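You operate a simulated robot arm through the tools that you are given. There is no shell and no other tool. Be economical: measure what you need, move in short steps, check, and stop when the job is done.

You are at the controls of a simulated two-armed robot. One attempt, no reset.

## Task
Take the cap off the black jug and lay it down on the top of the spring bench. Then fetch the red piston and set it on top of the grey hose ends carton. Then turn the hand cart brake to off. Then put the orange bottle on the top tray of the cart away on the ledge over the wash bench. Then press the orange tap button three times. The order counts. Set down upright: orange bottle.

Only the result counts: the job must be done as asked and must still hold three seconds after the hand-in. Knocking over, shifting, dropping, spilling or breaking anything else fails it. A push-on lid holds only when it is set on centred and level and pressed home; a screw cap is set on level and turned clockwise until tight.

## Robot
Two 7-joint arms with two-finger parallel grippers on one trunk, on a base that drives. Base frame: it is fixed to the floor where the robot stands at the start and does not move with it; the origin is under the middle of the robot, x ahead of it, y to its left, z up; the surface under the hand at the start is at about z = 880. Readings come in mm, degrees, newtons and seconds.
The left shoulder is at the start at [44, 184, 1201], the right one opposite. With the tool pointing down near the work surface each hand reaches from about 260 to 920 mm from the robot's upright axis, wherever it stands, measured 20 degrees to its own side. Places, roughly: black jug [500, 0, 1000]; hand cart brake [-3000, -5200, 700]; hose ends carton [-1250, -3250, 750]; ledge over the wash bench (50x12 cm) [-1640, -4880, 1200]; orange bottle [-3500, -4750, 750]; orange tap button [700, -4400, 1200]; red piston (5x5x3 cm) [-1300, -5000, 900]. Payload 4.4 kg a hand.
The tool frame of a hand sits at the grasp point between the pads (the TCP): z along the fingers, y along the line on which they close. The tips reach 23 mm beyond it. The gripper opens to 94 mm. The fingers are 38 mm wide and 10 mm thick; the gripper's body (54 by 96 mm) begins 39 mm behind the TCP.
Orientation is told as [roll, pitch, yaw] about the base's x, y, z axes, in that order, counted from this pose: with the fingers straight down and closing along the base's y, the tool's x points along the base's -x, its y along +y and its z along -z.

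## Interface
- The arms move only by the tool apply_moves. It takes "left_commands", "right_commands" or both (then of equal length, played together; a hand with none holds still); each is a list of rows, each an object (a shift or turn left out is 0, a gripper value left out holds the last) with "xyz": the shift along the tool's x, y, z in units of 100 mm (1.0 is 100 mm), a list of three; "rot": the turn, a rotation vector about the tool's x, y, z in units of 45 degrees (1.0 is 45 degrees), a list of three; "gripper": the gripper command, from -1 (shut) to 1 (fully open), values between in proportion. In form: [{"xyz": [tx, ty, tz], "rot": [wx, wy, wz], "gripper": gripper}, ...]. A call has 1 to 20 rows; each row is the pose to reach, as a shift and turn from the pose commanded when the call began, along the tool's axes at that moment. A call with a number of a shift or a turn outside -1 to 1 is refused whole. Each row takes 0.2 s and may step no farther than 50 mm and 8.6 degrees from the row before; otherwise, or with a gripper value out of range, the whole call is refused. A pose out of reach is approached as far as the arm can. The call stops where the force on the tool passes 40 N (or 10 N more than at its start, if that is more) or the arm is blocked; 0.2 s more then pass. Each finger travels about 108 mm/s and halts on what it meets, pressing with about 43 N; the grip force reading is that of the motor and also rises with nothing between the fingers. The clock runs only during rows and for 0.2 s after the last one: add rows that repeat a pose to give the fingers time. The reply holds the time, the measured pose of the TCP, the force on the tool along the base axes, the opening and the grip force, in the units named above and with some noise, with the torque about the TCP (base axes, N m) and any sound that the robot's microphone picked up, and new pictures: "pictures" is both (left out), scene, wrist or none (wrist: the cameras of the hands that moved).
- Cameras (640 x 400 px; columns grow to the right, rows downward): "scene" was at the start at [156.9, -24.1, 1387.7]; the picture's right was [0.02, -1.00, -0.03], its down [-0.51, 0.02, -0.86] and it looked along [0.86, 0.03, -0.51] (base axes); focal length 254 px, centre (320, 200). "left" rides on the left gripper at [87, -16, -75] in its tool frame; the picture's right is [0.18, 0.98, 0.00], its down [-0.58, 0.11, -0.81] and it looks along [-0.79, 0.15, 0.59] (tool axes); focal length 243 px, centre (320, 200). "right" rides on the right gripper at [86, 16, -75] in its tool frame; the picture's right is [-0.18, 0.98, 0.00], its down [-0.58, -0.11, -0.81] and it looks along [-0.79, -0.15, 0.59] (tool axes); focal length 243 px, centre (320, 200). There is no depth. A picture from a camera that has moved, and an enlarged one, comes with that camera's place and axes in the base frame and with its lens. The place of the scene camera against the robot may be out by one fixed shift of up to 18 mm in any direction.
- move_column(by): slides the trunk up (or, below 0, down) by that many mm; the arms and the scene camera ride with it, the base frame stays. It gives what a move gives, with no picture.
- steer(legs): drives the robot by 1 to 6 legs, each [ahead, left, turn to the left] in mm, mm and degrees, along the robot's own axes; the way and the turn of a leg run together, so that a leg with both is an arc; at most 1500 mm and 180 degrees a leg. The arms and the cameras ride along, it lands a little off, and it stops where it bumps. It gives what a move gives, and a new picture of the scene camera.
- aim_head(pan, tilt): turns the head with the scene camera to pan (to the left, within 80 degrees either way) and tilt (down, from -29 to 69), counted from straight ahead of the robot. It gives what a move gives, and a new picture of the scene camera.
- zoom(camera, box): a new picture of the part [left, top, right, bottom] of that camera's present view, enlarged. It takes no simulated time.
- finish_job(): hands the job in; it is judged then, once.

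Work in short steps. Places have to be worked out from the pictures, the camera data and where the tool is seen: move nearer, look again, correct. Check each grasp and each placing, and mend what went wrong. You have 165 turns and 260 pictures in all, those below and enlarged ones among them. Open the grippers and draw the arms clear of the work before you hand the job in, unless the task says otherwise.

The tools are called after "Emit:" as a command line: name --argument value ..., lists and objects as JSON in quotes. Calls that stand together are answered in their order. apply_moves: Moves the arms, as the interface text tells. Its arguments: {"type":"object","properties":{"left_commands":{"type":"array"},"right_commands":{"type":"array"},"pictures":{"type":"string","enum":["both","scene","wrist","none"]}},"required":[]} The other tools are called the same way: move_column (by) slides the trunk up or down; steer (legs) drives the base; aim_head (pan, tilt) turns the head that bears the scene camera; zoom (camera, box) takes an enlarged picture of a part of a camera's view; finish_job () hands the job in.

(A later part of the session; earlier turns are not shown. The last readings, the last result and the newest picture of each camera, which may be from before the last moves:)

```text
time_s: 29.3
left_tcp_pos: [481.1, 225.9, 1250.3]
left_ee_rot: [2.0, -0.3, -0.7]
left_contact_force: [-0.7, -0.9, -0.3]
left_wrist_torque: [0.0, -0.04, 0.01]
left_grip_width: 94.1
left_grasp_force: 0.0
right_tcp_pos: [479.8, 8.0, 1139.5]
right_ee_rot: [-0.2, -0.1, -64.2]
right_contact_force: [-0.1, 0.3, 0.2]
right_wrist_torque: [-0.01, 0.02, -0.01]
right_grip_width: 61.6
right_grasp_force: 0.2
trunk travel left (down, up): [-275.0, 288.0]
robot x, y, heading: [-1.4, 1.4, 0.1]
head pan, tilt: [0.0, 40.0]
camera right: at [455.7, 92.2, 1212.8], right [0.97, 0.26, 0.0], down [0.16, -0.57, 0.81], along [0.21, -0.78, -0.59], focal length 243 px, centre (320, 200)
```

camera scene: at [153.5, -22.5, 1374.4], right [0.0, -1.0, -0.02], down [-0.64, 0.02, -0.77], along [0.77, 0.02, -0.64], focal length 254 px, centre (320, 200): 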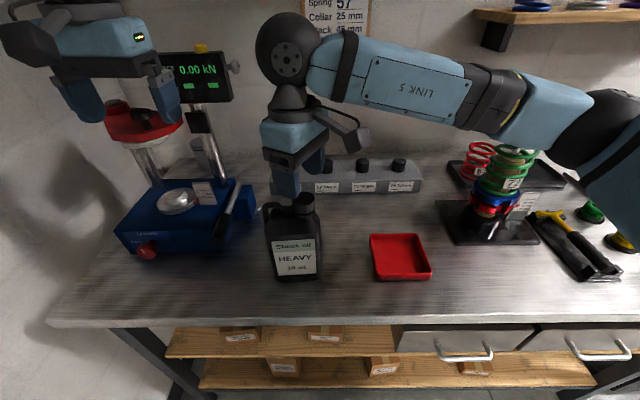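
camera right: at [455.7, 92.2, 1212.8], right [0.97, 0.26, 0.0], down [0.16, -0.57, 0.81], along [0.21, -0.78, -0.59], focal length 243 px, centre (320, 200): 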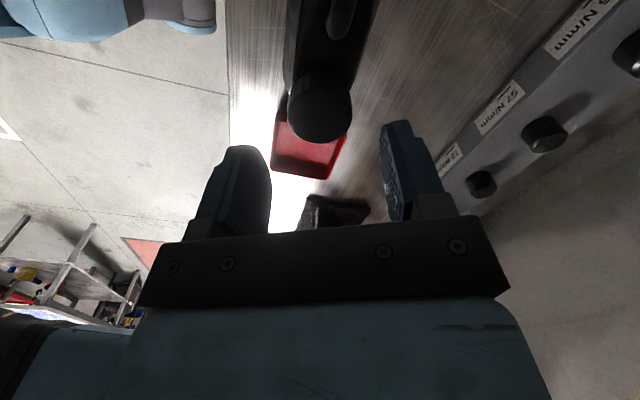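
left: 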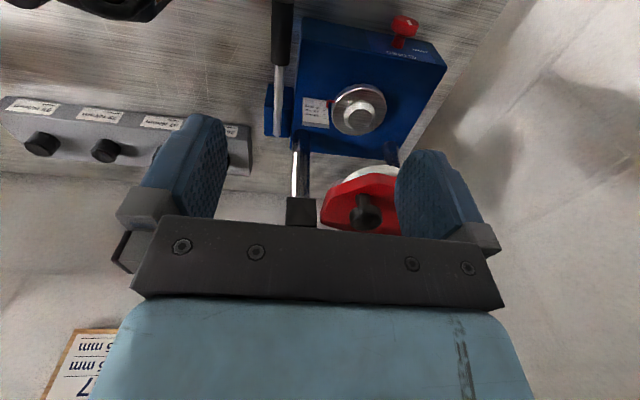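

Cap is at about [477, 11]. I'm descending, gripping and sweeping again.

Emit:
apply_moves --right_commands '[{"xyz": [0.03, -0.01, 0.2]}, {"xyz": [0.03, -0.01, 0.4]}, {"xyz": [0.03, -0.01, 0.54]}, {"xyz": [0.03, -0.01, 0.54]}, {"xyz": [0.03, -0.01, 0.54], "gripper": -1}, {"xyz": [0.03, -0.01, 0.54], "gripper": -1}, {"xyz": [0.03, -0.01, 0.54], "gripper": -1}]' --pictures "none"

Emit:
apply_moves --right_commands '[{"rot": [0, 0, -0.17]}, {"rot": [0, 0, -0.34]}, {"xyz": [0, 0, -0.003], "rot": [0, 0, -0.51]}, {"xyz": [0, 0, -0.005], "rot": [0, 0, -0.68]}, {"xyz": [0, 0, -0.006], "rot": [0, 0, -0.85]}, {"xyz": [0, 0, -0.008], "rot": [0, 0, -1.0]}]' --pictures "none"

Emit:
apply_moves --right_commands '[{"rot": [0, 0, -0.17]}, {"xyz": [0, 0, -0.003], "rot": [0, 0, -0.34]}, {"xyz": [0, 0, -0.005], "rot": [0, 0, -0.51]}, {"xyz": [0, 0, -0.007], "rot": [0, 0, -0.68]}, {"xyz": [0, 0, -0.008], "rot": [0, 0, -0.85]}, {"xyz": [0, 0, -0.01], "rot": [0, 0, -1.0]}]' --pictures "none"

Emit:
zoom --camera "scene" --box '[240, 150, 360, 290]'

```text
time_s: 30.9
left_tcp_pos: [480.9, 226.4, 1251.2]
left_ee_rot: [2.0, -0.3, -0.7]
left_contact_force: [0.4, 0.3, 0.0]
left_wrist_torque: [-0.01, 0.0, -0.03]
left_grip_width: 94.1
left_grasp_force: 0.1
right_tcp_pos: [475.8, 9.0, 1087.1]
right_ee_rot: [-0.2, -0.1, -64.2]
right_contact_force: [0.5, 1.4, -0.1]
right_wrist_torque: [0.0, -0.05, 0.03]
right_grip_width: 36.9
right_grasp_force: 43.4
trunk travel left (down, up): [-275.0, 288.0]
robot x, y, heading: [0.1, 0.3, -0.0]
head pan, tilt: [0.0, 40.0]
```

```text
time_s: 32.3
left_tcp_pos: [481.5, 226.8, 1250.1]
left_ee_rot: [1.8, -0.3, -0.7]
left_contact_force: [-0.3, -0.6, 0.1]
left_wrist_torque: [-0.04, -0.02, -0.02]
left_grip_width: 93.8
left_grasp_force: 0.2
right_tcp_pos: [476.8, 11.7, 1088.4]
right_ee_rot: [-0.2, 0.1, -19.0]
right_contact_force: [-0.5, -1.2, -0.9]
right_wrist_torque: [0.0, -0.12, 0.0]
right_grip_width: 37.3
right_grasp_force: 42.8
trunk travel left (down, up): [-275.0, 288.0]
robot x, y, heading: [-0.5, -1.7, -0.1]
head pan, tilt: [0.0, 40.0]
```

```text
time_s: 33.7
left_tcp_pos: [481.8, 226.3, 1250.0]
left_ee_rot: [1.9, -0.3, -0.7]
left_contact_force: [-0.2, -0.4, -0.6]
left_wrist_torque: [-0.05, 0.0, -0.02]
left_grip_width: 94.0
left_grasp_force: 0.1
right_tcp_pos: [476.9, 9.8, 1089.0]
right_ee_rot: [-0.1, 0.2, 25.9]
right_contact_force: [1.7, -0.4, -1.5]
right_wrist_torque: [-0.04, -0.08, -0.05]
right_grip_width: 36.4
right_grasp_force: 43.3
trunk travel left (down, up): [-275.0, 288.0]
robot x, y, heading: [-3.2, -0.0, 0.2]
head pan, tilt: [0.0, 40.0]
```

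```text
2.86 times, centred on (300, 220) of scene
camera zoom: at [154.4, -22.5, 1374.3], right [0.0, -1.0, -0.02], down [-0.64, 0.02, -0.77], along [0.77, 0.02, -0.64], focal length 725 px, centre (377, 143)
```

zoom: 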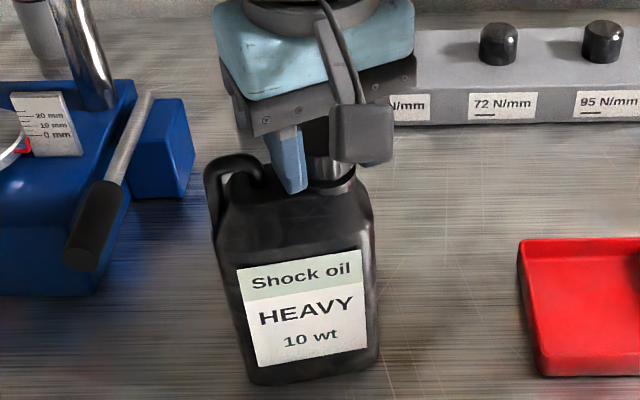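

The jug has crept round a little more, but the cap is mostly turning. I'm turning 36° more and testing with a 6 mm lift.

Emit:
apply_moves --right_commands '[{"rot": [0, 0, -0.17]}, {"rot": [0, 0, -0.34]}, {"rot": [0, 0, -0.51]}, {"rot": [0, 0, -0.68]}, {"rot": [0, 0, -0.8]}, {"xyz": [0, 0, -0.03], "rot": [0, 0, -0.8]}, {"xyz": [0, 0, -0.06], "rot": [0, 0, -0.8]}]' --pictures "none"

Emit:
zoom --camera "scene" --box '[240, 150, 360, 290]'

```text
time_s: 35.3
left_tcp_pos: [481.5, 225.7, 1249.6]
left_ee_rot: [1.9, -0.3, -0.6]
left_contact_force: [-0.5, 0.0, 1.4]
left_wrist_torque: [-0.02, -0.03, 0.01]
left_grip_width: 94.2
left_grasp_force: 0.0
right_tcp_pos: [477.5, 10.3, 1093.7]
right_ee_rot: [0.2, 0.3, 61.8]
right_contact_force: [0.2, -0.1, -6.1]
right_wrist_torque: [-0.16, -0.03, 0.01]
right_grip_width: 37.0
right_grasp_force: 43.0
trunk travel left (down, up): [-275.0, 288.0]
robot x, y, heading: [-0.9, -0.7, 0.1]
head pan, tilt: [0.0, 40.0]
```

```text
2.86 times, centred on (300, 220) of scene
camera zoom: at [154.6, -22.5, 1374.2], right [0.0, -1.0, -0.02], down [-0.64, 0.02, -0.77], along [0.77, 0.02, -0.64], focal length 725 px, centre (377, 143)
```

zoom: 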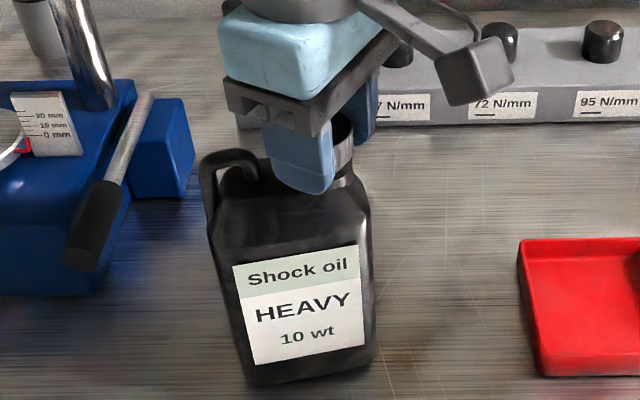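

It still lifts the jug, so more turns are needed. I'm setting it down, releasing and winding back farther for a longer sweep.

Emit:
apply_moves --right_commands '[{"xyz": [0, 0, 0.04]}, {"xyz": [0, 0, 0.07]}, {"xyz": [0, 0, 0.07], "gripper": 0.25}, {"xyz": [0, 0, 0.07], "gripper": 0.25}, {"xyz": [0, 0, -0.15]}, {"xyz": [0, 0, -0.3]}, {"xyz": [0, 0, -0.3], "rot": [0, 0, 0.17]}, {"xyz": [0, 0, -0.3], "rot": [0, 0, 0.34]}, {"xyz": [0, 0, -0.3], "rot": [0, 0, 0.51]}, {"xyz": [0, 0, -0.3], "rot": [0, 0, 0.68]}, {"xyz": [0, 0, -0.3], "rot": [0, 0, 0.85]}, {"xyz": [0, 0, -0.3], "rot": [0, 0, 1.0]}]' --pictures "none"

Emit:
apply_moves --right_commands '[{"rot": [0, 0, 0.17]}, {"rot": [0, 0, 0.34]}, {"rot": [0, 0, 0.51]}, {"rot": [0, 0, 0.68]}, {"rot": [0, 0, 0.85]}, {"rot": [0, 0, 1.0]}]' --pictures "none"

Emit:
apply_moves --right_commands '[{"rot": [0, 0, 0.17]}, {"rot": [0, 0, 0.34]}, {"rot": [0, 0, 0.51]}, {"rot": [0, 0, 0.68]}, {"rot": [0, 0, 0.85]}, {"rot": [0, 0, 1.0]}]' --pictures "none"

Emit:
apply_moves --right_commands '[{"rot": [0, 0, 0.17]}, {"rot": [0, 0, 0.34]}, {"rot": [0, 0, 0.51]}, {"rot": [0, 0, 0.68]}, {"rot": [0, 0, 0.85]}, {"rot": [0, 0, 0.85]}]' --pictures "wrist"

```text
time_s: 37.9
left_tcp_pos: [482.0, 224.8, 1249.7]
left_ee_rot: [1.9, -0.2, -0.7]
left_contact_force: [0.1, 0.1, 0.3]
left_wrist_torque: [0.0, -0.02, -0.05]
left_grip_width: 93.9
left_grasp_force: 0.0
right_tcp_pos: [476.2, 9.2, 1122.5]
right_ee_rot: [-0.1, 0.1, 16.6]
right_contact_force: [-0.4, 0.3, -0.1]
right_wrist_torque: [0.0, 0.02, 0.02]
right_grip_width: 59.0
right_grasp_force: 0.0
trunk travel left (down, up): [-275.0, 288.0]
robot x, y, heading: [-2.3, -2.9, 0.1]
head pan, tilt: [0.0, 40.0]
```

```text
time_s: 39.3
left_tcp_pos: [482.0, 226.0, 1249.9]
left_ee_rot: [2.0, -0.3, -0.7]
left_contact_force: [-0.1, -0.3, 0.6]
left_wrist_torque: [-0.04, 0.02, -0.04]
left_grip_width: 94.0
left_grasp_force: 0.1
right_tcp_pos: [476.8, 11.6, 1123.9]
right_ee_rot: [-0.3, 0.1, -28.4]
right_contact_force: [-0.3, 0.4, -0.3]
right_wrist_torque: [0.02, 0.02, 0.0]
right_grip_width: 58.7
right_grasp_force: 0.1
trunk travel left (down, up): [-275.0, 288.0]
robot x, y, heading: [-2.5, 1.0, 0.1]
head pan, tilt: [0.0, 40.0]
```

```text
time_s: 40.7
left_tcp_pos: [482.6, 224.9, 1250.2]
left_ee_rot: [1.9, -0.3, -0.7]
left_contact_force: [-0.2, 0.1, 0.1]
left_wrist_torque: [-0.02, 0.0, 0.02]
left_grip_width: 94.0
left_grasp_force: 0.0
right_tcp_pos: [479.1, 10.8, 1124.3]
right_ee_rot: [-0.3, -0.1, -73.3]
right_contact_force: [0.0, -0.5, 0.1]
right_wrist_torque: [-0.02, 0.01, -0.03]
right_grip_width: 58.8
right_grasp_force: 0.1
trunk travel left (down, up): [-275.0, 288.0]
robot x, y, heading: [0.9, 0.1, -0.2]
head pan, tilt: [0.0, 40.0]
```

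```text
time_s: 42.1
left_tcp_pos: [481.5, 225.4, 1248.9]
left_ee_rot: [1.9, -0.3, -0.7]
left_contact_force: [0.3, -0.7, 1.1]
left_wrist_torque: [0.0, 0.0, -0.03]
left_grip_width: 93.9
left_grasp_force: 0.1
right_tcp_pos: [475.8, 11.1, 1123.1]
right_ee_rot: [0.0, -0.2, -111.6]
right_contact_force: [0.9, 0.0, 0.1]
right_wrist_torque: [0.0, 0.01, -0.04]
right_grip_width: 58.8
right_grasp_force: 0.0
trunk travel left (down, up): [-275.0, 288.0]
robot x, y, heading: [-0.6, -3.5, -0.0]
head pan, tilt: [0.0, 40.0]
camera right: at [523.4, 84.7, 1197.3], right [0.85, -0.53, 0.0], down [-0.31, -0.5, 0.81], along [-0.43, -0.68, -0.59], focal length 243 px, centre (320, 200)
```

right: 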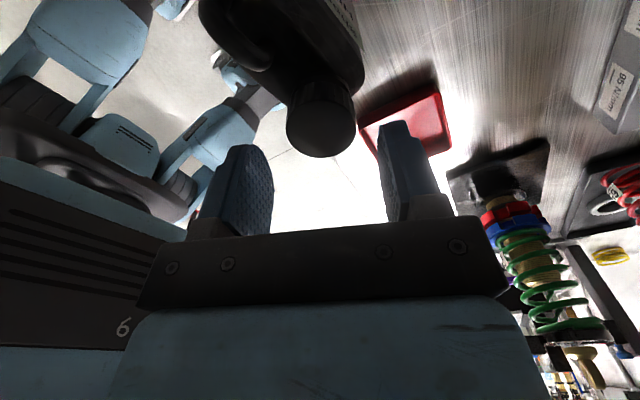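

Emit:
apply_moves --right_commands '[{"xyz": [0.025, 0.01, 0.2]}, {"xyz": [0.025, 0.01, 0.37]}, {"xyz": [0.025, 0.01, 0.37]}, {"xyz": [0.025, 0.01, 0.37], "gripper": -1}, {"xyz": [0.025, 0.01, 0.37], "gripper": -1}, {"xyz": [0.025, 0.01, 0.38], "gripper": -1}, {"xyz": [0.025, 0.01, 0.38], "rot": [0, 0, -0.17]}, {"xyz": [0.025, 0.01, 0.38], "rot": [0, 0, -0.34]}, {"xyz": [0.025, 0.01, 0.38], "rot": [0, 0, -0.51]}, {"xyz": [0.025, 0.01, 0.38], "rot": [0, 0, -0.68]}, {"xyz": [0.025, 0.01, 0.38], "rot": [0, 0, -0.85]}, {"xyz": [0.025, 0.01, 0.38], "rot": [0, 0, -1.0]}]' --pictures "none"

Emit:
apply_moves --right_commands '[{"rot": [0, 0, -0.17]}, {"rot": [0, 0, -0.34]}, {"rot": [0, 0, -0.51]}, {"rot": [0, 0, -0.68]}, {"rot": [0, 0, -0.85]}, {"rot": [0, 0, -1.0]}]' --pictures "none"

Emit:
apply_moves --right_commands '[{"rot": [0, 0, -0.17]}, {"rot": [0, 0, -0.34]}, {"rot": [0, 0, -0.51]}, {"rot": [0, 0, -0.68]}, {"rot": [0, 0, -0.85]}, {"rot": [0, 0, -1.0]}]' --pictures "none"

Emit:
apply_moves --right_commands '[{"rot": [0, 0, -0.17]}, {"rot": [0, 0, -0.34]}, {"rot": [0, 0, -0.51]}, {"rot": [0, 0, -0.68]}, {"rot": [0, 0, -0.8]}]' --pictures "none"

Emit:
zoom --camera "scene" --box '[240, 150, 360, 290]'

```text
time_s: 44.7
left_tcp_pos: [481.8, 224.8, 1249.3]
left_ee_rot: [1.9, -0.2, -0.6]
left_contact_force: [-0.3, 0.4, 0.0]
left_wrist_torque: [-0.02, 0.03, -0.01]
left_grip_width: 94.0
left_grasp_force: 0.0
right_tcp_pos: [480.9, 11.6, 1085.3]
right_ee_rot: [-0.3, -0.1, -66.3]
right_contact_force: [0.0, -0.4, -0.6]
right_wrist_torque: [0.0, -0.01, 0.0]
right_grip_width: 37.1
right_grasp_force: 43.2
trunk travel left (down, up): [-275.0, 288.0]
robot x, y, heading: [1.5, 2.3, 0.1]
head pan, tilt: [0.0, 40.0]
```

```text
time_s: 46.1
left_tcp_pos: [482.7, 225.3, 1249.6]
left_ee_rot: [1.9, -0.2, -0.7]
left_contact_force: [0.1, -0.3, -0.7]
left_wrist_torque: [0.01, 0.01, 0.0]
left_grip_width: 93.7
left_grasp_force: 0.0
right_tcp_pos: [479.1, 11.5, 1085.7]
right_ee_rot: [-0.2, 0.1, -21.4]
right_contact_force: [0.4, -0.4, -0.1]
right_wrist_torque: [-0.03, -0.03, 0.01]
right_grip_width: 37.2
right_grasp_force: 43.0
trunk travel left (down, up): [-275.0, 288.0]
robot x, y, heading: [-3.8, -2.0, -0.0]
head pan, tilt: [0.0, 40.0]
```

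```text
time_s: 47.5
left_tcp_pos: [483.8, 224.9, 1249.0]
left_ee_rot: [1.9, -0.3, -0.8]
left_contact_force: [-0.8, -0.2, -0.3]
left_wrist_torque: [0.0, -0.03, -0.01]
left_grip_width: 94.0
left_grasp_force: 0.1
right_tcp_pos: [480.2, 11.8, 1085.4]
right_ee_rot: [-0.2, 0.3, 23.5]
right_contact_force: [0.0, 0.1, 0.6]
right_wrist_torque: [0.01, -0.04, -0.01]
right_grip_width: 37.1
right_grasp_force: 42.5
trunk travel left (down, up): [-275.0, 288.0]
robot x, y, heading: [0.9, 1.5, -0.1]
head pan, tilt: [0.0, 40.0]
```

```text
time_s: 48.7
left_tcp_pos: [481.5, 225.7, 1249.6]
left_ee_rot: [1.9, -0.2, -0.8]
left_contact_force: [0.2, -0.1, -0.5]
left_wrist_torque: [-0.02, 0.0, 0.01]
left_grip_width: 94.1
left_grasp_force: 0.1
right_tcp_pos: [479.3, 12.7, 1085.0]
right_ee_rot: [0.0, 0.3, 59.6]
right_contact_force: [0.3, -1.1, 0.1]
right_wrist_torque: [-0.04, -0.01, 0.0]
right_grip_width: 37.2
right_grasp_force: 42.7
trunk travel left (down, up): [-275.0, 288.0]
robot x, y, heading: [-1.9, -3.2, -0.0]
head pan, tilt: [0.0, 40.0]
```

```text
2.86 times, centred on (300, 220) of scene
camera zoom: at [155.6, -22.3, 1374.1], right [0.0, -1.0, -0.02], down [-0.64, 0.02, -0.77], along [0.77, 0.02, -0.64], focal length 725 px, centre (377, 143)
```

zoom: 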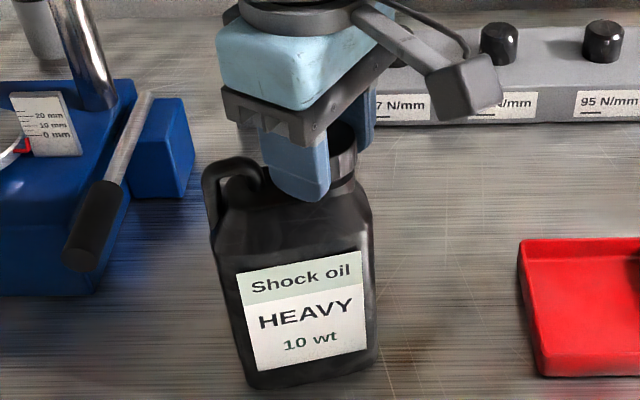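

The jug did not turn this time and the forces stayed at zero. I'm trying a 6 mm lift.

Emit:
apply_moves --right_commands '[{"xyz": [0, 0, -0.03]}, {"xyz": [0, 0, -0.07]}, {"xyz": [0, 0, -0.07]}]' --pictures "none"

Emit:
zoom --camera "scene" --box '[240, 150, 360, 290]'

```text
time_s: 49.5
left_tcp_pos: [483.0, 224.9, 1249.7]
left_ee_rot: [1.9, -0.1, -0.7]
left_contact_force: [0.3, -0.4, -0.7]
left_wrist_torque: [-0.02, -0.03, 0.0]
left_grip_width: 94.0
left_grasp_force: 0.0
right_tcp_pos: [479.0, 14.1, 1091.9]
right_ee_rot: [0.1, 0.3, 59.4]
right_contact_force: [0.6, 0.7, -0.4]
right_wrist_torque: [0.0, 0.02, 0.0]
right_grip_width: 37.1
right_grasp_force: 43.3
trunk travel left (down, up): [-275.0, 288.0]
robot x, y, heading: [2.1, 0.2, 0.3]
head pan, tilt: [0.0, 40.0]
```

```text
2.86 times, centred on (300, 220) of scene
camera zoom: at [155.6, -22.3, 1374.1], right [0.0, -1.0, -0.02], down [-0.64, 0.02, -0.77], along [0.77, 0.02, -0.64], focal length 725 px, centre (377, 143)
```

zoom: 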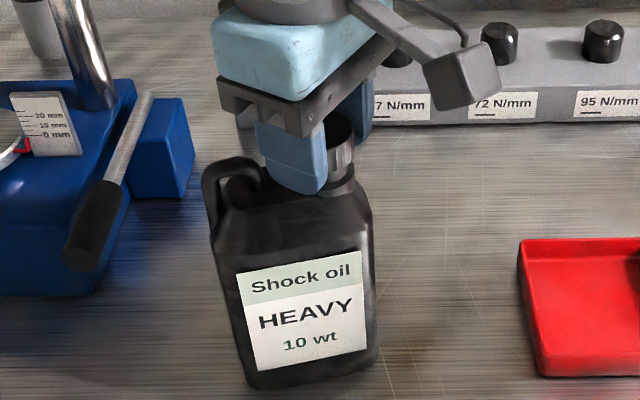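

The cap is free. I'm lifting it clear and carrying it to the open bench spot near [440, -82], between jug and tray.

Emit:
apply_moves --right_commands '[{"xyz": [0, 0, -0.3]}, {"xyz": [0, 0, -0.6]}, {"xyz": [0.3, -0.05, -0.6]}, {"xyz": [0.7, -0.1, -0.5]}, {"xyz": [1.0, -0.15, -0.4]}, {"xyz": [1.0, -0.15, -0.2]}, {"xyz": [1.0, -0.15, 0.2]}, {"xyz": [1.0, -0.15, 0.6]}, {"xyz": [1.0, -0.15, 1.0]}, {"xyz": [1.0, -0.15, 1.0]}]' --pictures "both"

```text
time_s: 51.7
left_tcp_pos: [482.8, 226.6, 1249.5]
left_ee_rot: [1.8, -0.3, -0.7]
left_contact_force: [0.1, -0.5, -0.5]
left_wrist_torque: [0.03, 0.01, 0.02]
left_grip_width: 93.8
left_grasp_force: 0.1
right_tcp_pos: [440.4, -81.9, 992.9]
right_ee_rot: [0.2, 0.2, 59.5]
right_contact_force: [0.4, -0.6, 0.1]
right_wrist_torque: [-0.02, -0.02, 0.01]
right_grip_width: 37.2
right_grasp_force: 43.3
trunk travel left (down, up): [-275.0, 288.0]
robot x, y, heading: [-1.5, 0.5, -0.0]
head pan, tilt: [0.0, 40.0]
camera scene: at [155.8, -22.3, 1374.1], right [0.0, -1.0, -0.02], down [-0.64, 0.02, -0.77], along [0.77, 0.01, -0.64], focal length 254 px, centre (320, 200)
camera right: at [381.3, -148.4, 1066.7], right [-0.75, 0.66, 0.0], down [0.39, 0.45, 0.8], along [0.53, 0.61, -0.6], focal length 243 px, centre (320, 200)
```

scene: 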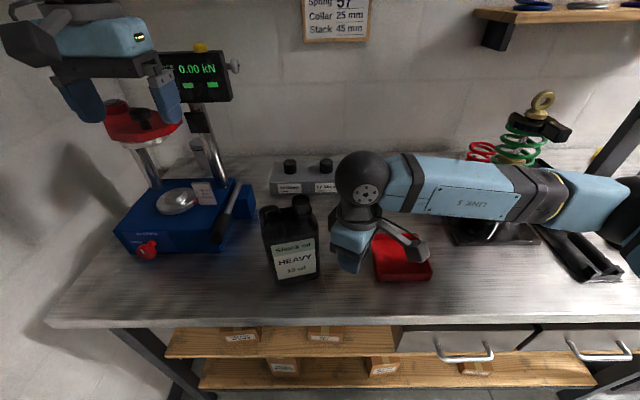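
right: 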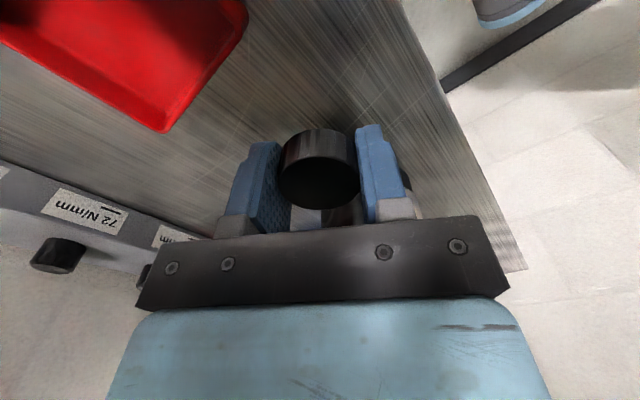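

The cap is held level. I'm lowering until contact.

Emit:
apply_moves --right_commands '[{"xyz": [0, 0, 0.3]}, {"xyz": [0, 0, 0.6]}, {"xyz": [0, 0, 0.74]}, {"xyz": [0, 0, 0.78]}, {"xyz": [0, 0, 0.8]}, {"xyz": [0, 0, 0.82]}, {"xyz": [0, 0, 0.84]}]' --pictures "wrist"

```text
time_s: 53.3
left_tcp_pos: [482.8, 225.1, 1249.5]
left_ee_rot: [1.9, -0.2, -0.7]
left_contact_force: [-0.3, 0.2, -0.7]
left_wrist_torque: [-0.02, -0.02, -0.01]
left_grip_width: 93.9
left_grasp_force: 0.1
right_tcp_pos: [440.0, -82.2, 909.1]
right_ee_rot: [0.1, 0.3, 59.6]
right_contact_force: [0.4, 0.6, 0.9]
right_wrist_torque: [0.01, 0.03, 0.0]
right_grip_width: 37.5
right_grasp_force: 42.8
trunk travel left (down, up): [-275.0, 288.0]
robot x, y, heading: [-3.5, -1.2, -0.1]
head pan, tilt: [0.0, 40.0]
camera right: at [382.5, -148.8, 983.3], right [-0.75, 0.66, 0.0], down [0.39, 0.45, 0.8], along [0.53, 0.61, -0.6], focal length 243 px, centre (320, 200)
```

right: 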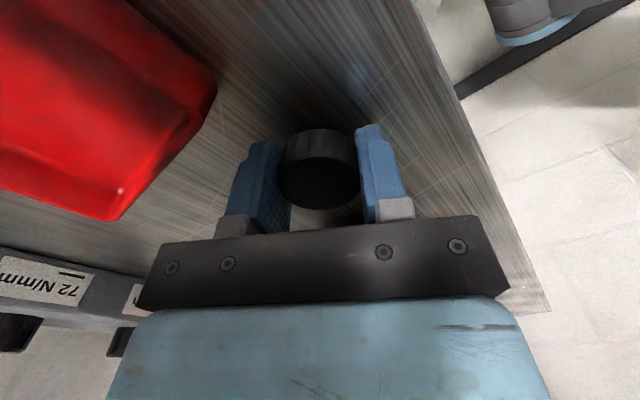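

No contact yet, so I'm going down in 1.5 mm steps.

Emit:
apply_moves --right_commands '[{"xyz": [0, 0, 0.015]}, {"xyz": [0, 0, 0.03]}, {"xyz": [0, 0, 0.045]}, {"xyz": [0, 0, 0.06]}]' --pictures "none"

```text
time_s: 54.3
left_tcp_pos: [483.0, 224.7, 1249.2]
left_ee_rot: [1.9, -0.2, -0.7]
left_contact_force: [0.0, 0.7, -0.6]
left_wrist_torque: [0.0, 0.01, 0.01]
left_grip_width: 94.0
left_grasp_force: 0.1
right_tcp_pos: [441.4, -81.8, 901.9]
right_ee_rot: [0.1, 0.4, 59.5]
right_contact_force: [-0.6, -0.1, -0.7]
right_wrist_torque: [0.02, -0.03, 0.0]
right_grip_width: 37.5
right_grasp_force: 42.9
trunk travel left (down, up): [-275.0, 288.0]
robot x, y, heading: [-2.3, -0.3, -0.1]
head pan, tilt: [0.0, 40.0]
```

Emit:
apply_moves --right_commands '[{"xyz": [0, 0, 0.01]}, {"xyz": [0, 0, 0.02]}, {"xyz": [0, 0, 0.03]}, {"xyz": [0, 0, 0.04]}, {"xyz": [0, 0, 0.05]}]' --pictures "none"

Emit:
zoom --camera "right" --box '[200, 90, 460, 250]'

```text
time_s: 55.1
left_tcp_pos: [478.6, 223.8, 1250.8]
left_ee_rot: [1.8, -0.5, -1.2]
left_contact_force: [-0.1, 0.4, 0.6]
left_wrist_torque: [-0.05, 0.03, 0.02]
left_grip_width: 93.8
left_grasp_force: 0.0
right_tcp_pos: [437.3, -81.6, 903.7]
right_ee_rot: [-0.3, 0.1, 59.4]
right_contact_force: [0.1, 0.1, 0.7]
right_wrist_torque: [0.0, 0.01, 0.02]
right_grip_width: 36.8
right_grasp_force: 43.1
trunk travel left (down, up): [-275.0, 288.0]
robot x, y, heading: [3.0, 2.2, -0.1]
head pan, tilt: [0.0, 40.0]
stopped in row 4 (right hand): the force on the tool passed its limit at 43 N (the readings are from after the stop); the commanded pose is now the measured one
```

```text
2.46 times, centred on (330, 170) of right
camera zoom: at [380.0, -148.9, 978.2], right [-0.75, 0.66, -0.01], down [0.39, 0.45, 0.8], along [0.53, 0.6, -0.59], focal length 597 px, centre (295, 274)
```

zoom: 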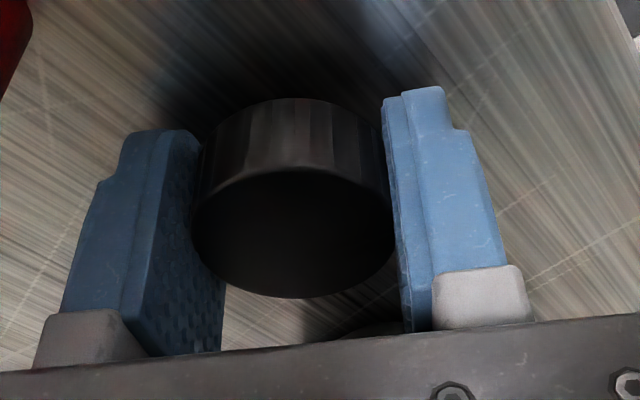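

Contact was found (table or tips). I'm settling 1.5 mm, opening slightly, then rising.

Emit:
apply_moves --right_commands '[{"xyz": [0, 0, 0.01]}, {"xyz": [0, 0, 0.015]}, {"xyz": [0, 0, 0.015], "gripper": 0.1}, {"xyz": [0, 0, 0.015], "gripper": 0.1}, {"xyz": [0, 0, -0.2]}, {"xyz": [0, 0, -0.6]}, {"xyz": [0, 0, -1.0]}]' --pictures "both"

Emit:
zoom --camera "scene" --box '[240, 180, 440, 320]'

```text
time_s: 56.7
left_tcp_pos: [482.3, 225.4, 1248.8]
left_ee_rot: [2.0, -0.2, -1.0]
left_contact_force: [0.2, 0.0, -0.9]
left_wrist_torque: [-0.01, 0.02, -0.03]
left_grip_width: 93.9
left_grasp_force: 0.0
right_tcp_pos: [441.7, -80.0, 1006.8]
right_ee_rot: [-0.1, 0.1, 59.5]
right_contact_force: [-0.1, -0.6, 0.5]
right_wrist_torque: [0.0, 0.04, 0.02]
right_grip_width: 51.5
right_grasp_force: 0.0
trunk travel left (down, up): [-275.0, 288.0]
robot x, y, heading: [-1.3, 0.7, -0.1]
head pan, tilt: [0.0, 40.0]
camera scene: at [153.9, -20.9, 1374.3], right [0.0, -1.0, -0.02], down [-0.64, 0.02, -0.77], along [0.77, 0.01, -0.64], focal length 254 px, centre (320, 200)
camera right: at [383.0, -146.2, 1080.5], right [-0.75, 0.66, 0.0], down [0.39, 0.45, 0.81], along [0.53, 0.61, -0.59], focal length 243 px, centre (320, 200)
```

scene: 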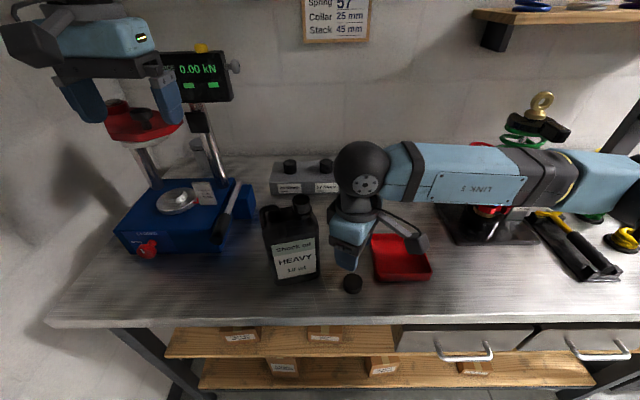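
right: 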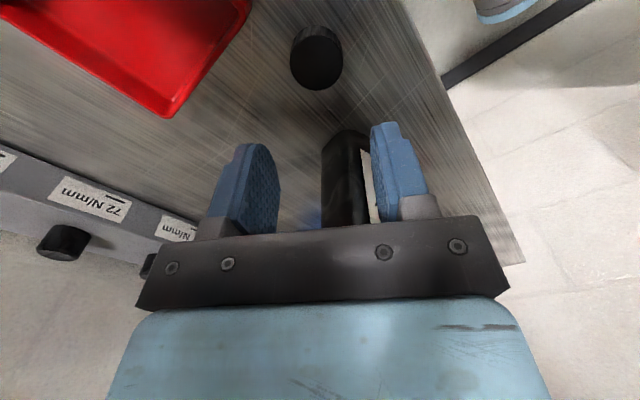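

```text
2.86 times, centred on (340, 250) of scene
camera zoom: at [153.9, -20.9, 1374.3], right [0.0, -1.0, -0.02], down [-0.64, 0.02, -0.77], along [0.77, 0.01, -0.64], focal length 725 px, centre (263, 57)
```

zoom: 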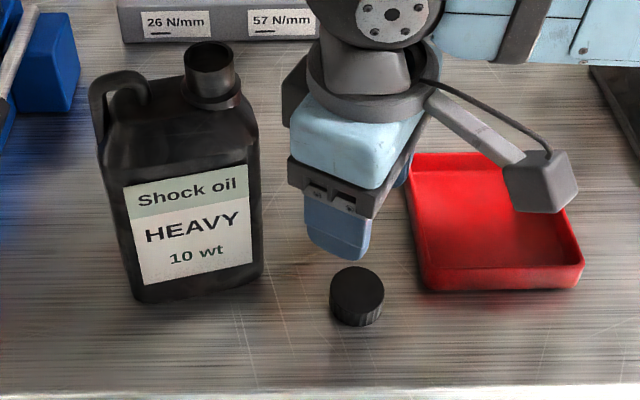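

The cap is on the bench and the jug is open and upright. I'm raising the right hand and unwinding the wrist.

Emit:
apply_moves --right_commands '[{"xyz": [0, 0, -0.4]}, {"xyz": [0, 0, -0.8]}, {"xyz": [0, 0, -1.0], "rot": [0, 0, 0.17]}, {"xyz": [0, 0, -1.0], "rot": [0, 0, 0.34]}, {"xyz": [0, 0, -1.0], "rot": [0, 0, 0.51]}, {"xyz": [0, 0, -1.0], "rot": [0, 0, 0.68]}, {"xyz": [0, 0, -1.0], "rot": [0, 0, 0.85]}, {"xyz": [0, 0, -1.0], "rot": [0, 0, 1.0]}]' --pictures "none"

Emit:
apply_moves --right_commands '[{"xyz": [0, -0.3, -0.3], "rot": [0, 0, 0.17]}, {"xyz": [0, -0.6, -0.6], "rot": [0, 0, 0.31]}, {"xyz": [0, -0.9, -0.9], "rot": [0, 0, 0.31], "gripper": 1}]' --pictures "none"

Emit:
aim_head --pan -80 --tilt 15

Emit:
aim_head --pan -30 --tilt 10

```text
time_s: 58.5
left_tcp_pos: [480.9, 224.8, 1249.7]
left_ee_rot: [1.8, -0.3, -1.1]
left_contact_force: [-0.3, -0.6, 1.4]
left_wrist_torque: [0.0, 0.0, -0.01]
left_grip_width: 93.9
left_grasp_force: 0.0
right_tcp_pos: [439.4, -80.4, 1103.4]
right_ee_rot: [-0.2, 0.0, 14.4]
right_contact_force: [0.2, -0.2, 0.1]
right_wrist_torque: [0.01, 0.0, -0.02]
right_grip_width: 51.6
right_grasp_force: 0.0
trunk travel left (down, up): [-275.0, 288.0]
robot x, y, heading: [-1.3, -1.4, -0.3]
head pan, tilt: [0.0, 40.0]
```

```text
time_s: 59.3
left_tcp_pos: [482.2, 225.2, 1248.3]
left_ee_rot: [1.9, -0.3, -1.0]
left_contact_force: [-0.6, -0.9, -0.3]
left_wrist_torque: [-0.01, -0.02, -0.01]
left_grip_width: 93.9
left_grasp_force: 0.0
right_tcp_pos: [463.2, -166.9, 1196.3]
right_ee_rot: [-0.1, 0.0, 0.5]
right_contact_force: [1.1, 0.3, 0.5]
right_wrist_torque: [-0.01, 0.01, 0.05]
right_grip_width: 94.0
right_grasp_force: 0.1
trunk travel left (down, up): [-275.0, 288.0]
robot x, y, heading: [-4.9, 0.1, 0.3]
head pan, tilt: [0.0, 40.0]
```

```text
time_s: 60.8
left_tcp_pos: [481.3, 224.5, 1248.1]
left_ee_rot: [1.9, -0.2, -1.1]
left_contact_force: [-0.6, 0.4, 0.0]
left_wrist_torque: [-0.03, 0.05, 0.05]
left_grip_width: 93.8
left_grasp_force: 0.1
right_tcp_pos: [464.1, -165.8, 1195.4]
right_ee_rot: [-0.1, 0.0, 0.7]
right_contact_force: [-0.1, -0.7, -0.8]
right_wrist_torque: [0.01, -0.01, 0.02]
right_grip_width: 93.8
right_grasp_force: 0.0
trunk travel left (down, up): [-275.0, 288.0]
robot x, y, heading: [-1.4, -2.2, 0.1]
head pan, tilt: [-80.0, 15.0]
camera scene: at [85.3, -113.7, 1411.4], right [-0.99, -0.17, -0.01], down [-0.04, 0.28, -0.96], along [0.17, -0.95, -0.28], focal length 254 px, centre (320, 200)
```

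scene: 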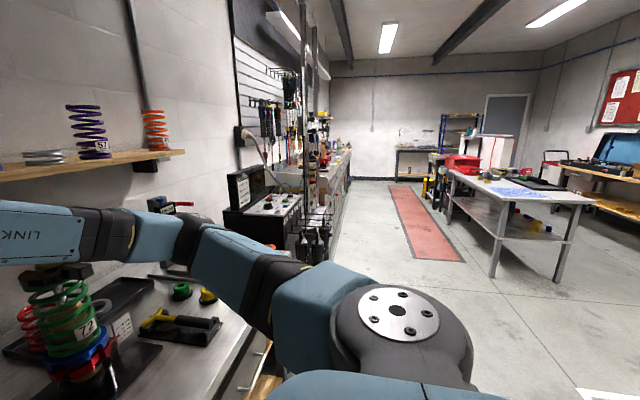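

```text
time_s: 62.0
left_tcp_pos: [481.7, 225.7, 1248.0]
left_ee_rot: [1.9, -0.3, -1.0]
left_contact_force: [0.5, 0.4, -0.3]
left_wrist_torque: [0.02, 0.0, 0.01]
left_grip_width: 94.0
left_grasp_force: 0.0
right_tcp_pos: [463.9, -166.5, 1195.2]
right_ee_rot: [-0.1, 0.2, 0.6]
right_contact_force: [-0.3, 1.0, 0.2]
right_wrist_torque: [0.0, -0.01, 0.0]
right_grip_width: 93.9
right_grasp_force: 0.0
trunk travel left (down, up): [-275.0, 288.0]
robot x, y, heading: [4.9, 1.6, 0.2]
head pan, tilt: [-30.0, 10.0]
camera scene: at [149.7, -68.6, 1420.9], right [-0.5, -0.86, -0.02], down [-0.15, 0.11, -0.98], along [0.85, -0.49, -0.18], focal length 254 px, centre (320, 200)
```

scene: 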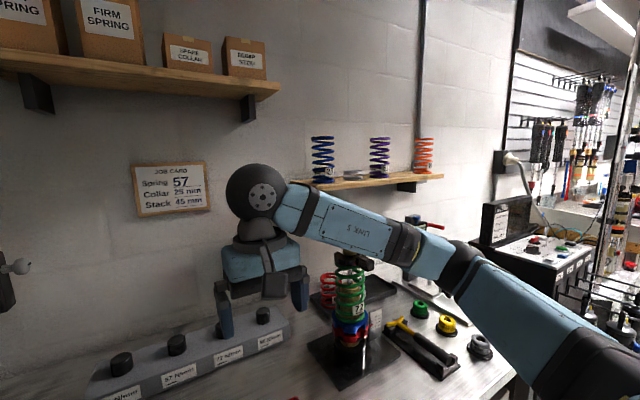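

The aisle runs toward -y. I'm backing off from the bench, turning right to face -y, and looking.

Emit:
steer --legs '[[-450, 0, 0], [0, 0, -90]]'

Emit:
aim_head --pan 0 --tilt 15

Emit:
aim_head --pan 55 --tilt 15

Emit:
aim_head --pan -60 --tilt 15

```text
time_s: 64.8
left_tcp_pos: [55.3, 191.7, 1241.8]
left_ee_rot: [2.6, 0.2, -5.3]
left_contact_force: [0.6, -0.5, 0.1]
left_wrist_torque: [0.01, 0.0, 0.0]
left_grip_width: 94.1
left_grasp_force: 0.0
right_tcp_pos: [23.2, -182.6, 1194.0]
right_ee_rot: [-0.4, 0.6, -1.9]
right_contact_force: [0.1, -0.9, 0.4]
right_wrist_torque: [0.02, -0.03, -0.01]
right_grip_width: 94.0
right_grasp_force: 0.1
trunk travel left (down, up): [-275.0, 288.0]
robot x, y, heading: [-440.7, -0.9, -2.9]
head pan, tilt: [-30.0, 10.0]
stopped in leg 1: the robot was blocked; the commanded pose is now the measured one
camera scene: at [-285.8, -70.5, 1420.1], right [-0.54, -0.84, -0.01], down [-0.15, 0.11, -0.98], along [0.83, -0.53, -0.19], focal length 254 px, centre (320, 200)
```

scene: 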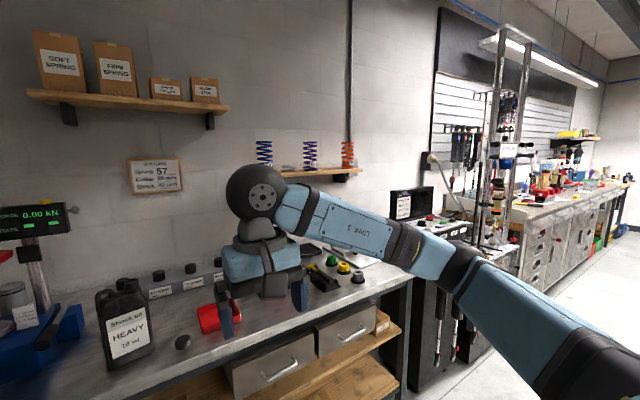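

```text
time_s: 65.8
left_tcp_pos: [56.9, 192.9, 1240.1]
left_ee_rot: [3.0, 0.5, -4.9]
left_contact_force: [-0.1, -0.2, 0.2]
left_wrist_torque: [-0.02, 0.04, 0.02]
left_grip_width: 94.1
left_grasp_force: 0.1
right_tcp_pos: [25.6, -182.0, 1189.6]
right_ee_rot: [-0.4, 0.8, -1.7]
right_contact_force: [0.1, -0.2, 0.4]
right_wrist_torque: [0.0, 0.0, -0.02]
right_grip_width: 93.9
right_grasp_force: 0.0
trunk travel left (down, up): [-275.0, 288.0]
robot x, y, heading: [-443.9, 1.1, -2.6]
head pan, tilt: [0.0, 15.0]
camera scene: at [-267.9, -25.8, 1411.5], right [-0.04, -1.0, -0.02], down [-0.27, 0.03, -0.96], along [0.96, -0.04, -0.27], focal length 254 px, centre (320, 200)
```

scene: 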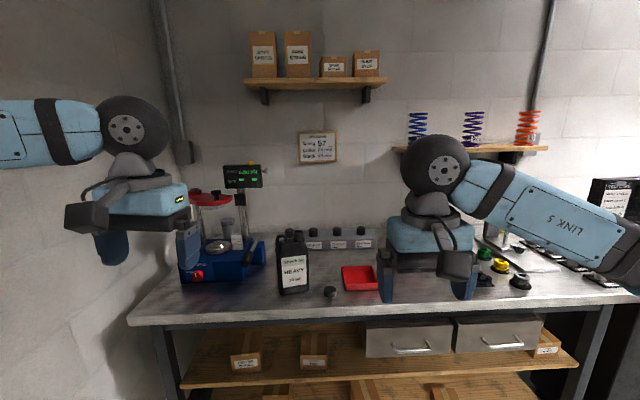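

```text
time_s: 67.0
left_tcp_pos: [57.9, 193.4, 1241.2]
left_ee_rot: [3.0, 0.5, -4.8]
left_contact_force: [-0.5, 0.2, 0.1]
left_wrist_torque: [0.0, -0.01, 0.02]
left_grip_width: 94.1
left_grasp_force: 0.1
right_tcp_pos: [25.8, -182.4, 1190.2]
right_ee_rot: [-0.4, 0.8, -1.6]
right_contact_force: [0.0, 0.0, 0.2]
right_wrist_torque: [-0.01, -0.03, 0.02]
right_grip_width: 93.8
right_grasp_force: 0.1
trunk travel left (down, up): [-275.0, 288.0]
robot x, y, heading: [-439.4, -4.5, -2.5]
head pan, tilt: [55.0, 15.0]
camera scene: at [-304.4, 52.1, 1413.5], right [0.79, -0.61, -0.02], down [-0.16, -0.19, -0.97], along [0.58, 0.77, -0.25], focal length 254 px, centre (320, 200)
```

scene: 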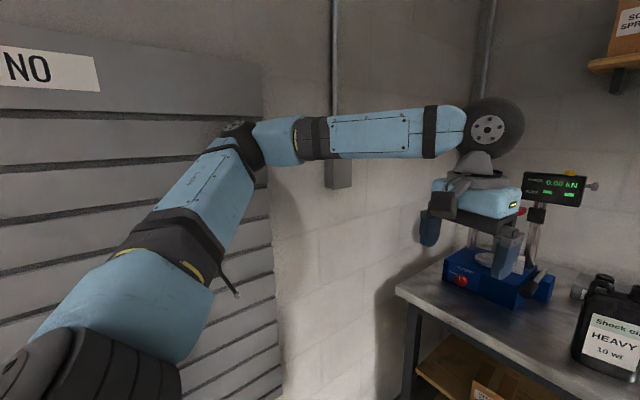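

```text
time_s: 69.0
left_tcp_pos: [57.6, 194.4, 1242.9]
left_ee_rot: [3.0, 0.5, -4.9]
left_contact_force: [-0.5, 0.0, 0.8]
left_wrist_torque: [-0.04, 0.0, -0.01]
left_grip_width: 94.0
left_grasp_force: 0.0
right_tcp_pos: [26.1, -181.6, 1190.9]
right_ee_rot: [-0.3, 0.8, -1.7]
right_contact_force: [0.3, 0.4, 0.1]
right_wrist_torque: [0.02, -0.01, -0.01]
right_grip_width: 94.1
right_grasp_force: 0.2
trunk travel left (down, up): [-275.0, 288.0]
robot x, y, heading: [-445.9, -1.7, -2.4]
head pan, tilt: [-60.0, 15.0]
camera scene: at [-317.8, -104.9, 1410.7], right [-0.89, -0.46, 0.0], down [-0.13, 0.25, -0.96], along [0.45, -0.85, -0.28], focal length 254 px, centre (320, 200)
```

scene: 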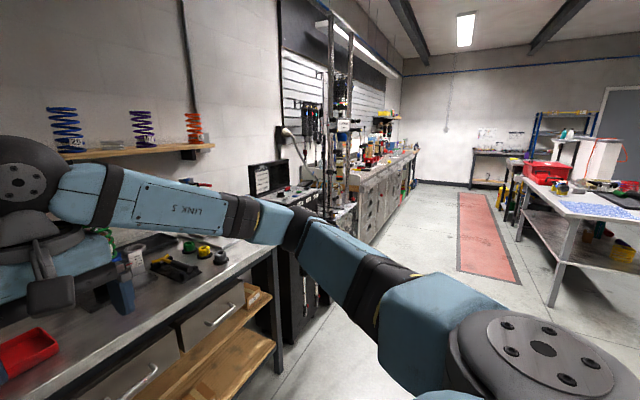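

The left arm seems to have bumped something at the left wall behind. I'm strafing right away from it, then turning to face -y.

Emit:
steer --legs '[[50, -600, 0], [0, 0, -87]]'

Emit:
aim_head --pan 0 --tilt 15

Emit:
aim_head --pan -60 --tilt 15

```text
time_s: 78.3
left_tcp_pos: [-163.2, -1070.8, 1240.0]
left_ee_rot: [1.6, 0.0, -90.8]
left_contact_force: [-0.4, -0.4, 0.5]
left_wrist_torque: [0.01, 0.03, -0.01]
left_grip_width: 94.2
left_grasp_force: 0.1
right_tcp_pos: [-542.6, -1065.5, 1197.3]
right_ee_rot: [-1.4, 0.3, -87.8]
right_contact_force: [-0.2, -0.2, -0.4]
right_wrist_torque: [-0.03, 0.0, 0.02]
right_grip_width: 94.2
right_grasp_force: 0.2
trunk travel left (down, up): [-275.0, 288.0]
robot x, y, heading: [-413.1, -593.4, -88.5]
head pan, tilt: [-60.0, 15.0]
camera scene: at [-482.6, -704.2, 1413.4], right [-0.52, 0.85, 0.0], down [0.22, 0.14, -0.97], along [-0.82, -0.5, -0.26], focal length 254 px, centre (320, 200)
```

scene: 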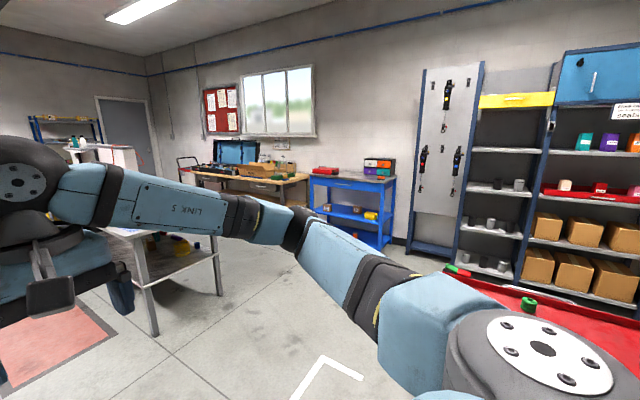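

```text
time_s: 79.6
left_tcp_pos: [-162.8, -1071.1, 1240.4]
left_ee_rot: [1.6, 0.0, -90.8]
left_contact_force: [0.0, 0.1, 0.7]
left_wrist_torque: [0.04, 0.0, 0.0]
left_grip_width: 94.0
left_grasp_force: 0.0
right_tcp_pos: [-542.2, -1065.6, 1196.4]
right_ee_rot: [-1.4, 0.3, -87.8]
right_contact_force: [0.0, 0.7, -0.3]
right_wrist_torque: [0.0, -0.04, 0.03]
right_grip_width: 94.4
right_grasp_force: 0.1
trunk travel left (down, up): [-275.0, 288.0]
robot x, y, heading: [-410.0, -595.2, -88.9]
head pan, tilt: [0.0, 15.0]
camera scene: at [-400.5, -748.7, 1413.4], right [-1.0, -0.03, 0.0], down [-0.01, 0.26, -0.97], along [0.02, -0.97, -0.26], focal length 254 px, centre (320, 200)
```

scene: 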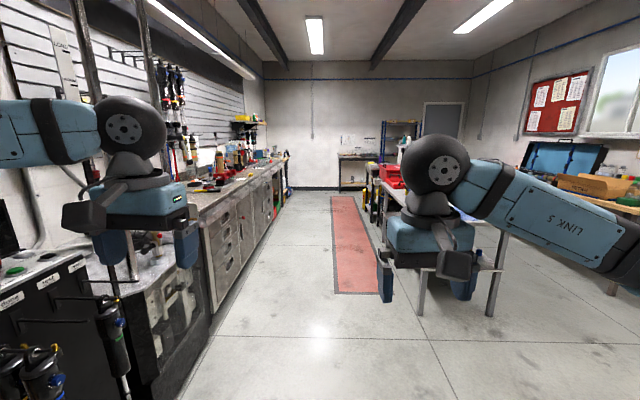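

```text
time_s: 80.9
left_tcp_pos: [-162.7, -1071.8, 1240.6]
left_ee_rot: [1.5, 0.0, -90.8]
left_contact_force: [0.2, -0.2, 0.7]
left_wrist_torque: [0.03, 0.01, 0.01]
left_grip_width: 93.8
left_grasp_force: 0.1
right_tcp_pos: [-542.9, -1066.0, 1197.3]
right_ee_rot: [-1.4, 0.3, -87.9]
right_contact_force: [0.2, 0.1, -0.6]
right_wrist_torque: [-0.04, -0.01, 0.01]
right_grip_width: 94.0
right_grasp_force: 0.1
trunk travel left (down, up): [-275.0, 288.0]
robot x, y, heading: [-411.4, -592.0, -88.6]
head pan, tilt: [-60.0, 15.0]
camera scene: at [-482.5, -704.2, 1413.4], right [-0.52, 0.85, 0.0], down [0.22, 0.14, -0.97], along [-0.82, -0.51, -0.26], focal length 254 px, centre (320, 200)
```

scene: 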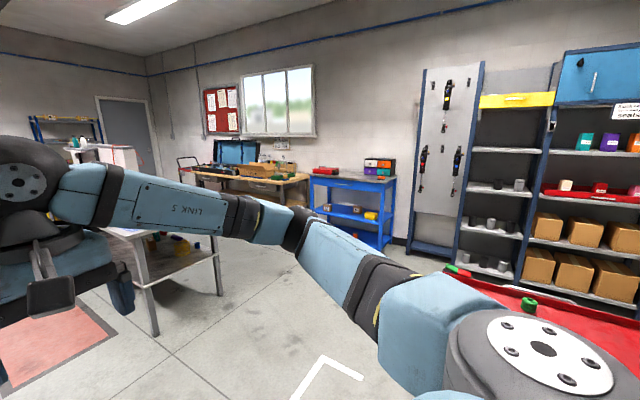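

The way down the aisle is clear. The table with the carton begins near y -2580 on the right. I'm driving ahead 2400 mm and looking again.

Emit:
steer --legs '[[1200, 0, 0], [1200, 0, 0]]'

Emit:
aim_head --pan 0 --tilt 15

Emit:
aim_head --pan -30 --tilt 20

```text
time_s: 92.5
left_tcp_pos: [-125.0, -3417.9, 1241.2]
left_ee_rot: [1.7, 0.0, -91.1]
left_contact_force: [0.3, 0.2, -0.3]
left_wrist_torque: [0.02, 0.03, 0.05]
left_grip_width: 93.9
left_grasp_force: 0.1
right_tcp_pos: [-504.4, -3410.4, 1197.3]
right_ee_rot: [-1.4, 0.2, -88.2]
right_contact_force: [-0.3, 0.4, 0.5]
right_wrist_torque: [-0.04, 0.01, 0.0]
right_grip_width: 94.0
right_grasp_force: 0.0
trunk travel left (down, up): [-275.0, 288.0]
robot x, y, heading: [-370.3, -2938.9, -88.9]
head pan, tilt: [-60.0, 15.0]
camera scene: at [-443.2, -3048.8, 1413.4], right [-0.52, 0.86, 0.0], down [0.22, 0.13, -0.97], along [-0.83, -0.5, -0.26], focal length 254 px, centre (320, 200)
```

scene: 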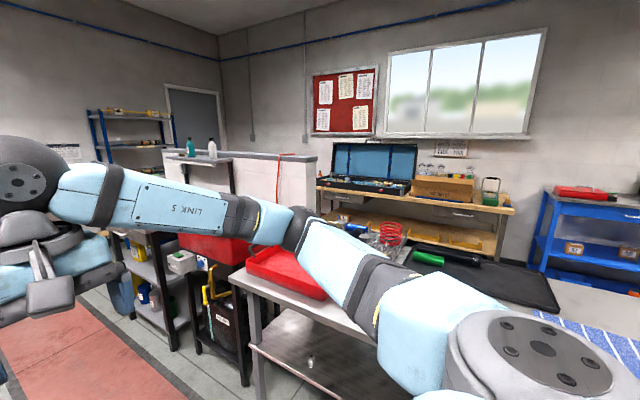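

```text
time_s: 93.8
left_tcp_pos: [-125.3, -3416.1, 1241.4]
left_ee_rot: [1.6, 0.1, -91.1]
left_contact_force: [-0.6, -0.1, -0.9]
left_wrist_torque: [-0.01, 0.0, 0.0]
left_grip_width: 93.8
left_grasp_force: 0.1
right_tcp_pos: [-504.8, -3410.1, 1196.4]
right_ee_rot: [-1.4, 0.4, -88.2]
right_contact_force: [0.3, 0.3, -0.1]
right_wrist_torque: [0.02, 0.04, 0.04]
right_grip_width: 93.8
right_grasp_force: 0.0
trunk travel left (down, up): [-275.0, 288.0]
robot x, y, heading: [-373.4, -2935.0, -88.9]
head pan, tilt: [0.0, 15.0]
camera scene: at [-361.5, -3093.7, 1413.4], right [-1.0, -0.02, 0.0], down [-0.01, 0.26, -0.97], along [0.02, -0.97, -0.26], focal length 254 px, centre (320, 200)
```

scene: 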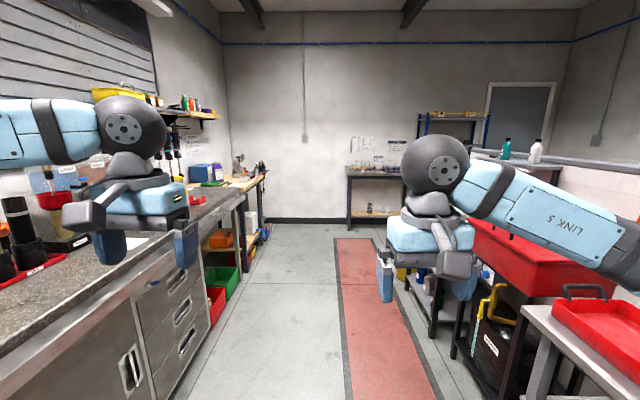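

```text
time_s: 94.7
left_tcp_pos: [-125.4, -3417.7, 1240.3]
left_ee_rot: [1.6, 0.0, -91.1]
left_contact_force: [0.0, 0.0, 0.2]
left_wrist_torque: [0.01, -0.01, 0.0]
left_grip_width: 94.1
left_grasp_force: 0.0
right_tcp_pos: [-505.1, -3410.8, 1196.4]
right_ee_rot: [-1.4, 0.3, -88.3]
right_contact_force: [-0.3, -0.7, -0.3]
right_wrist_torque: [0.01, 0.02, -0.02]
right_grip_width: 94.0
right_grasp_force: 0.1
trunk travel left (down, up): [-275.0, 288.0]
robot x, y, heading: [-373.0, -2936.9, -88.8]
head pan, tilt: [-30.0, 20.0]
camera scene: at [-408.1, -3082.0, 1405.3], right [-0.88, 0.48, 0.0], down [0.16, 0.3, -0.94], along [-0.45, -0.82, -0.34], focal length 254 px, centre (320, 200)
```

scene: 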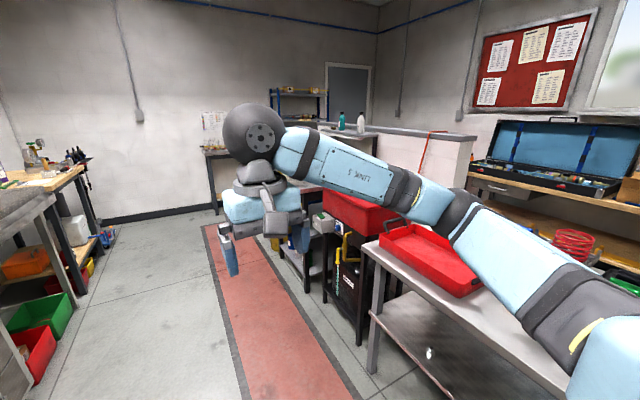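

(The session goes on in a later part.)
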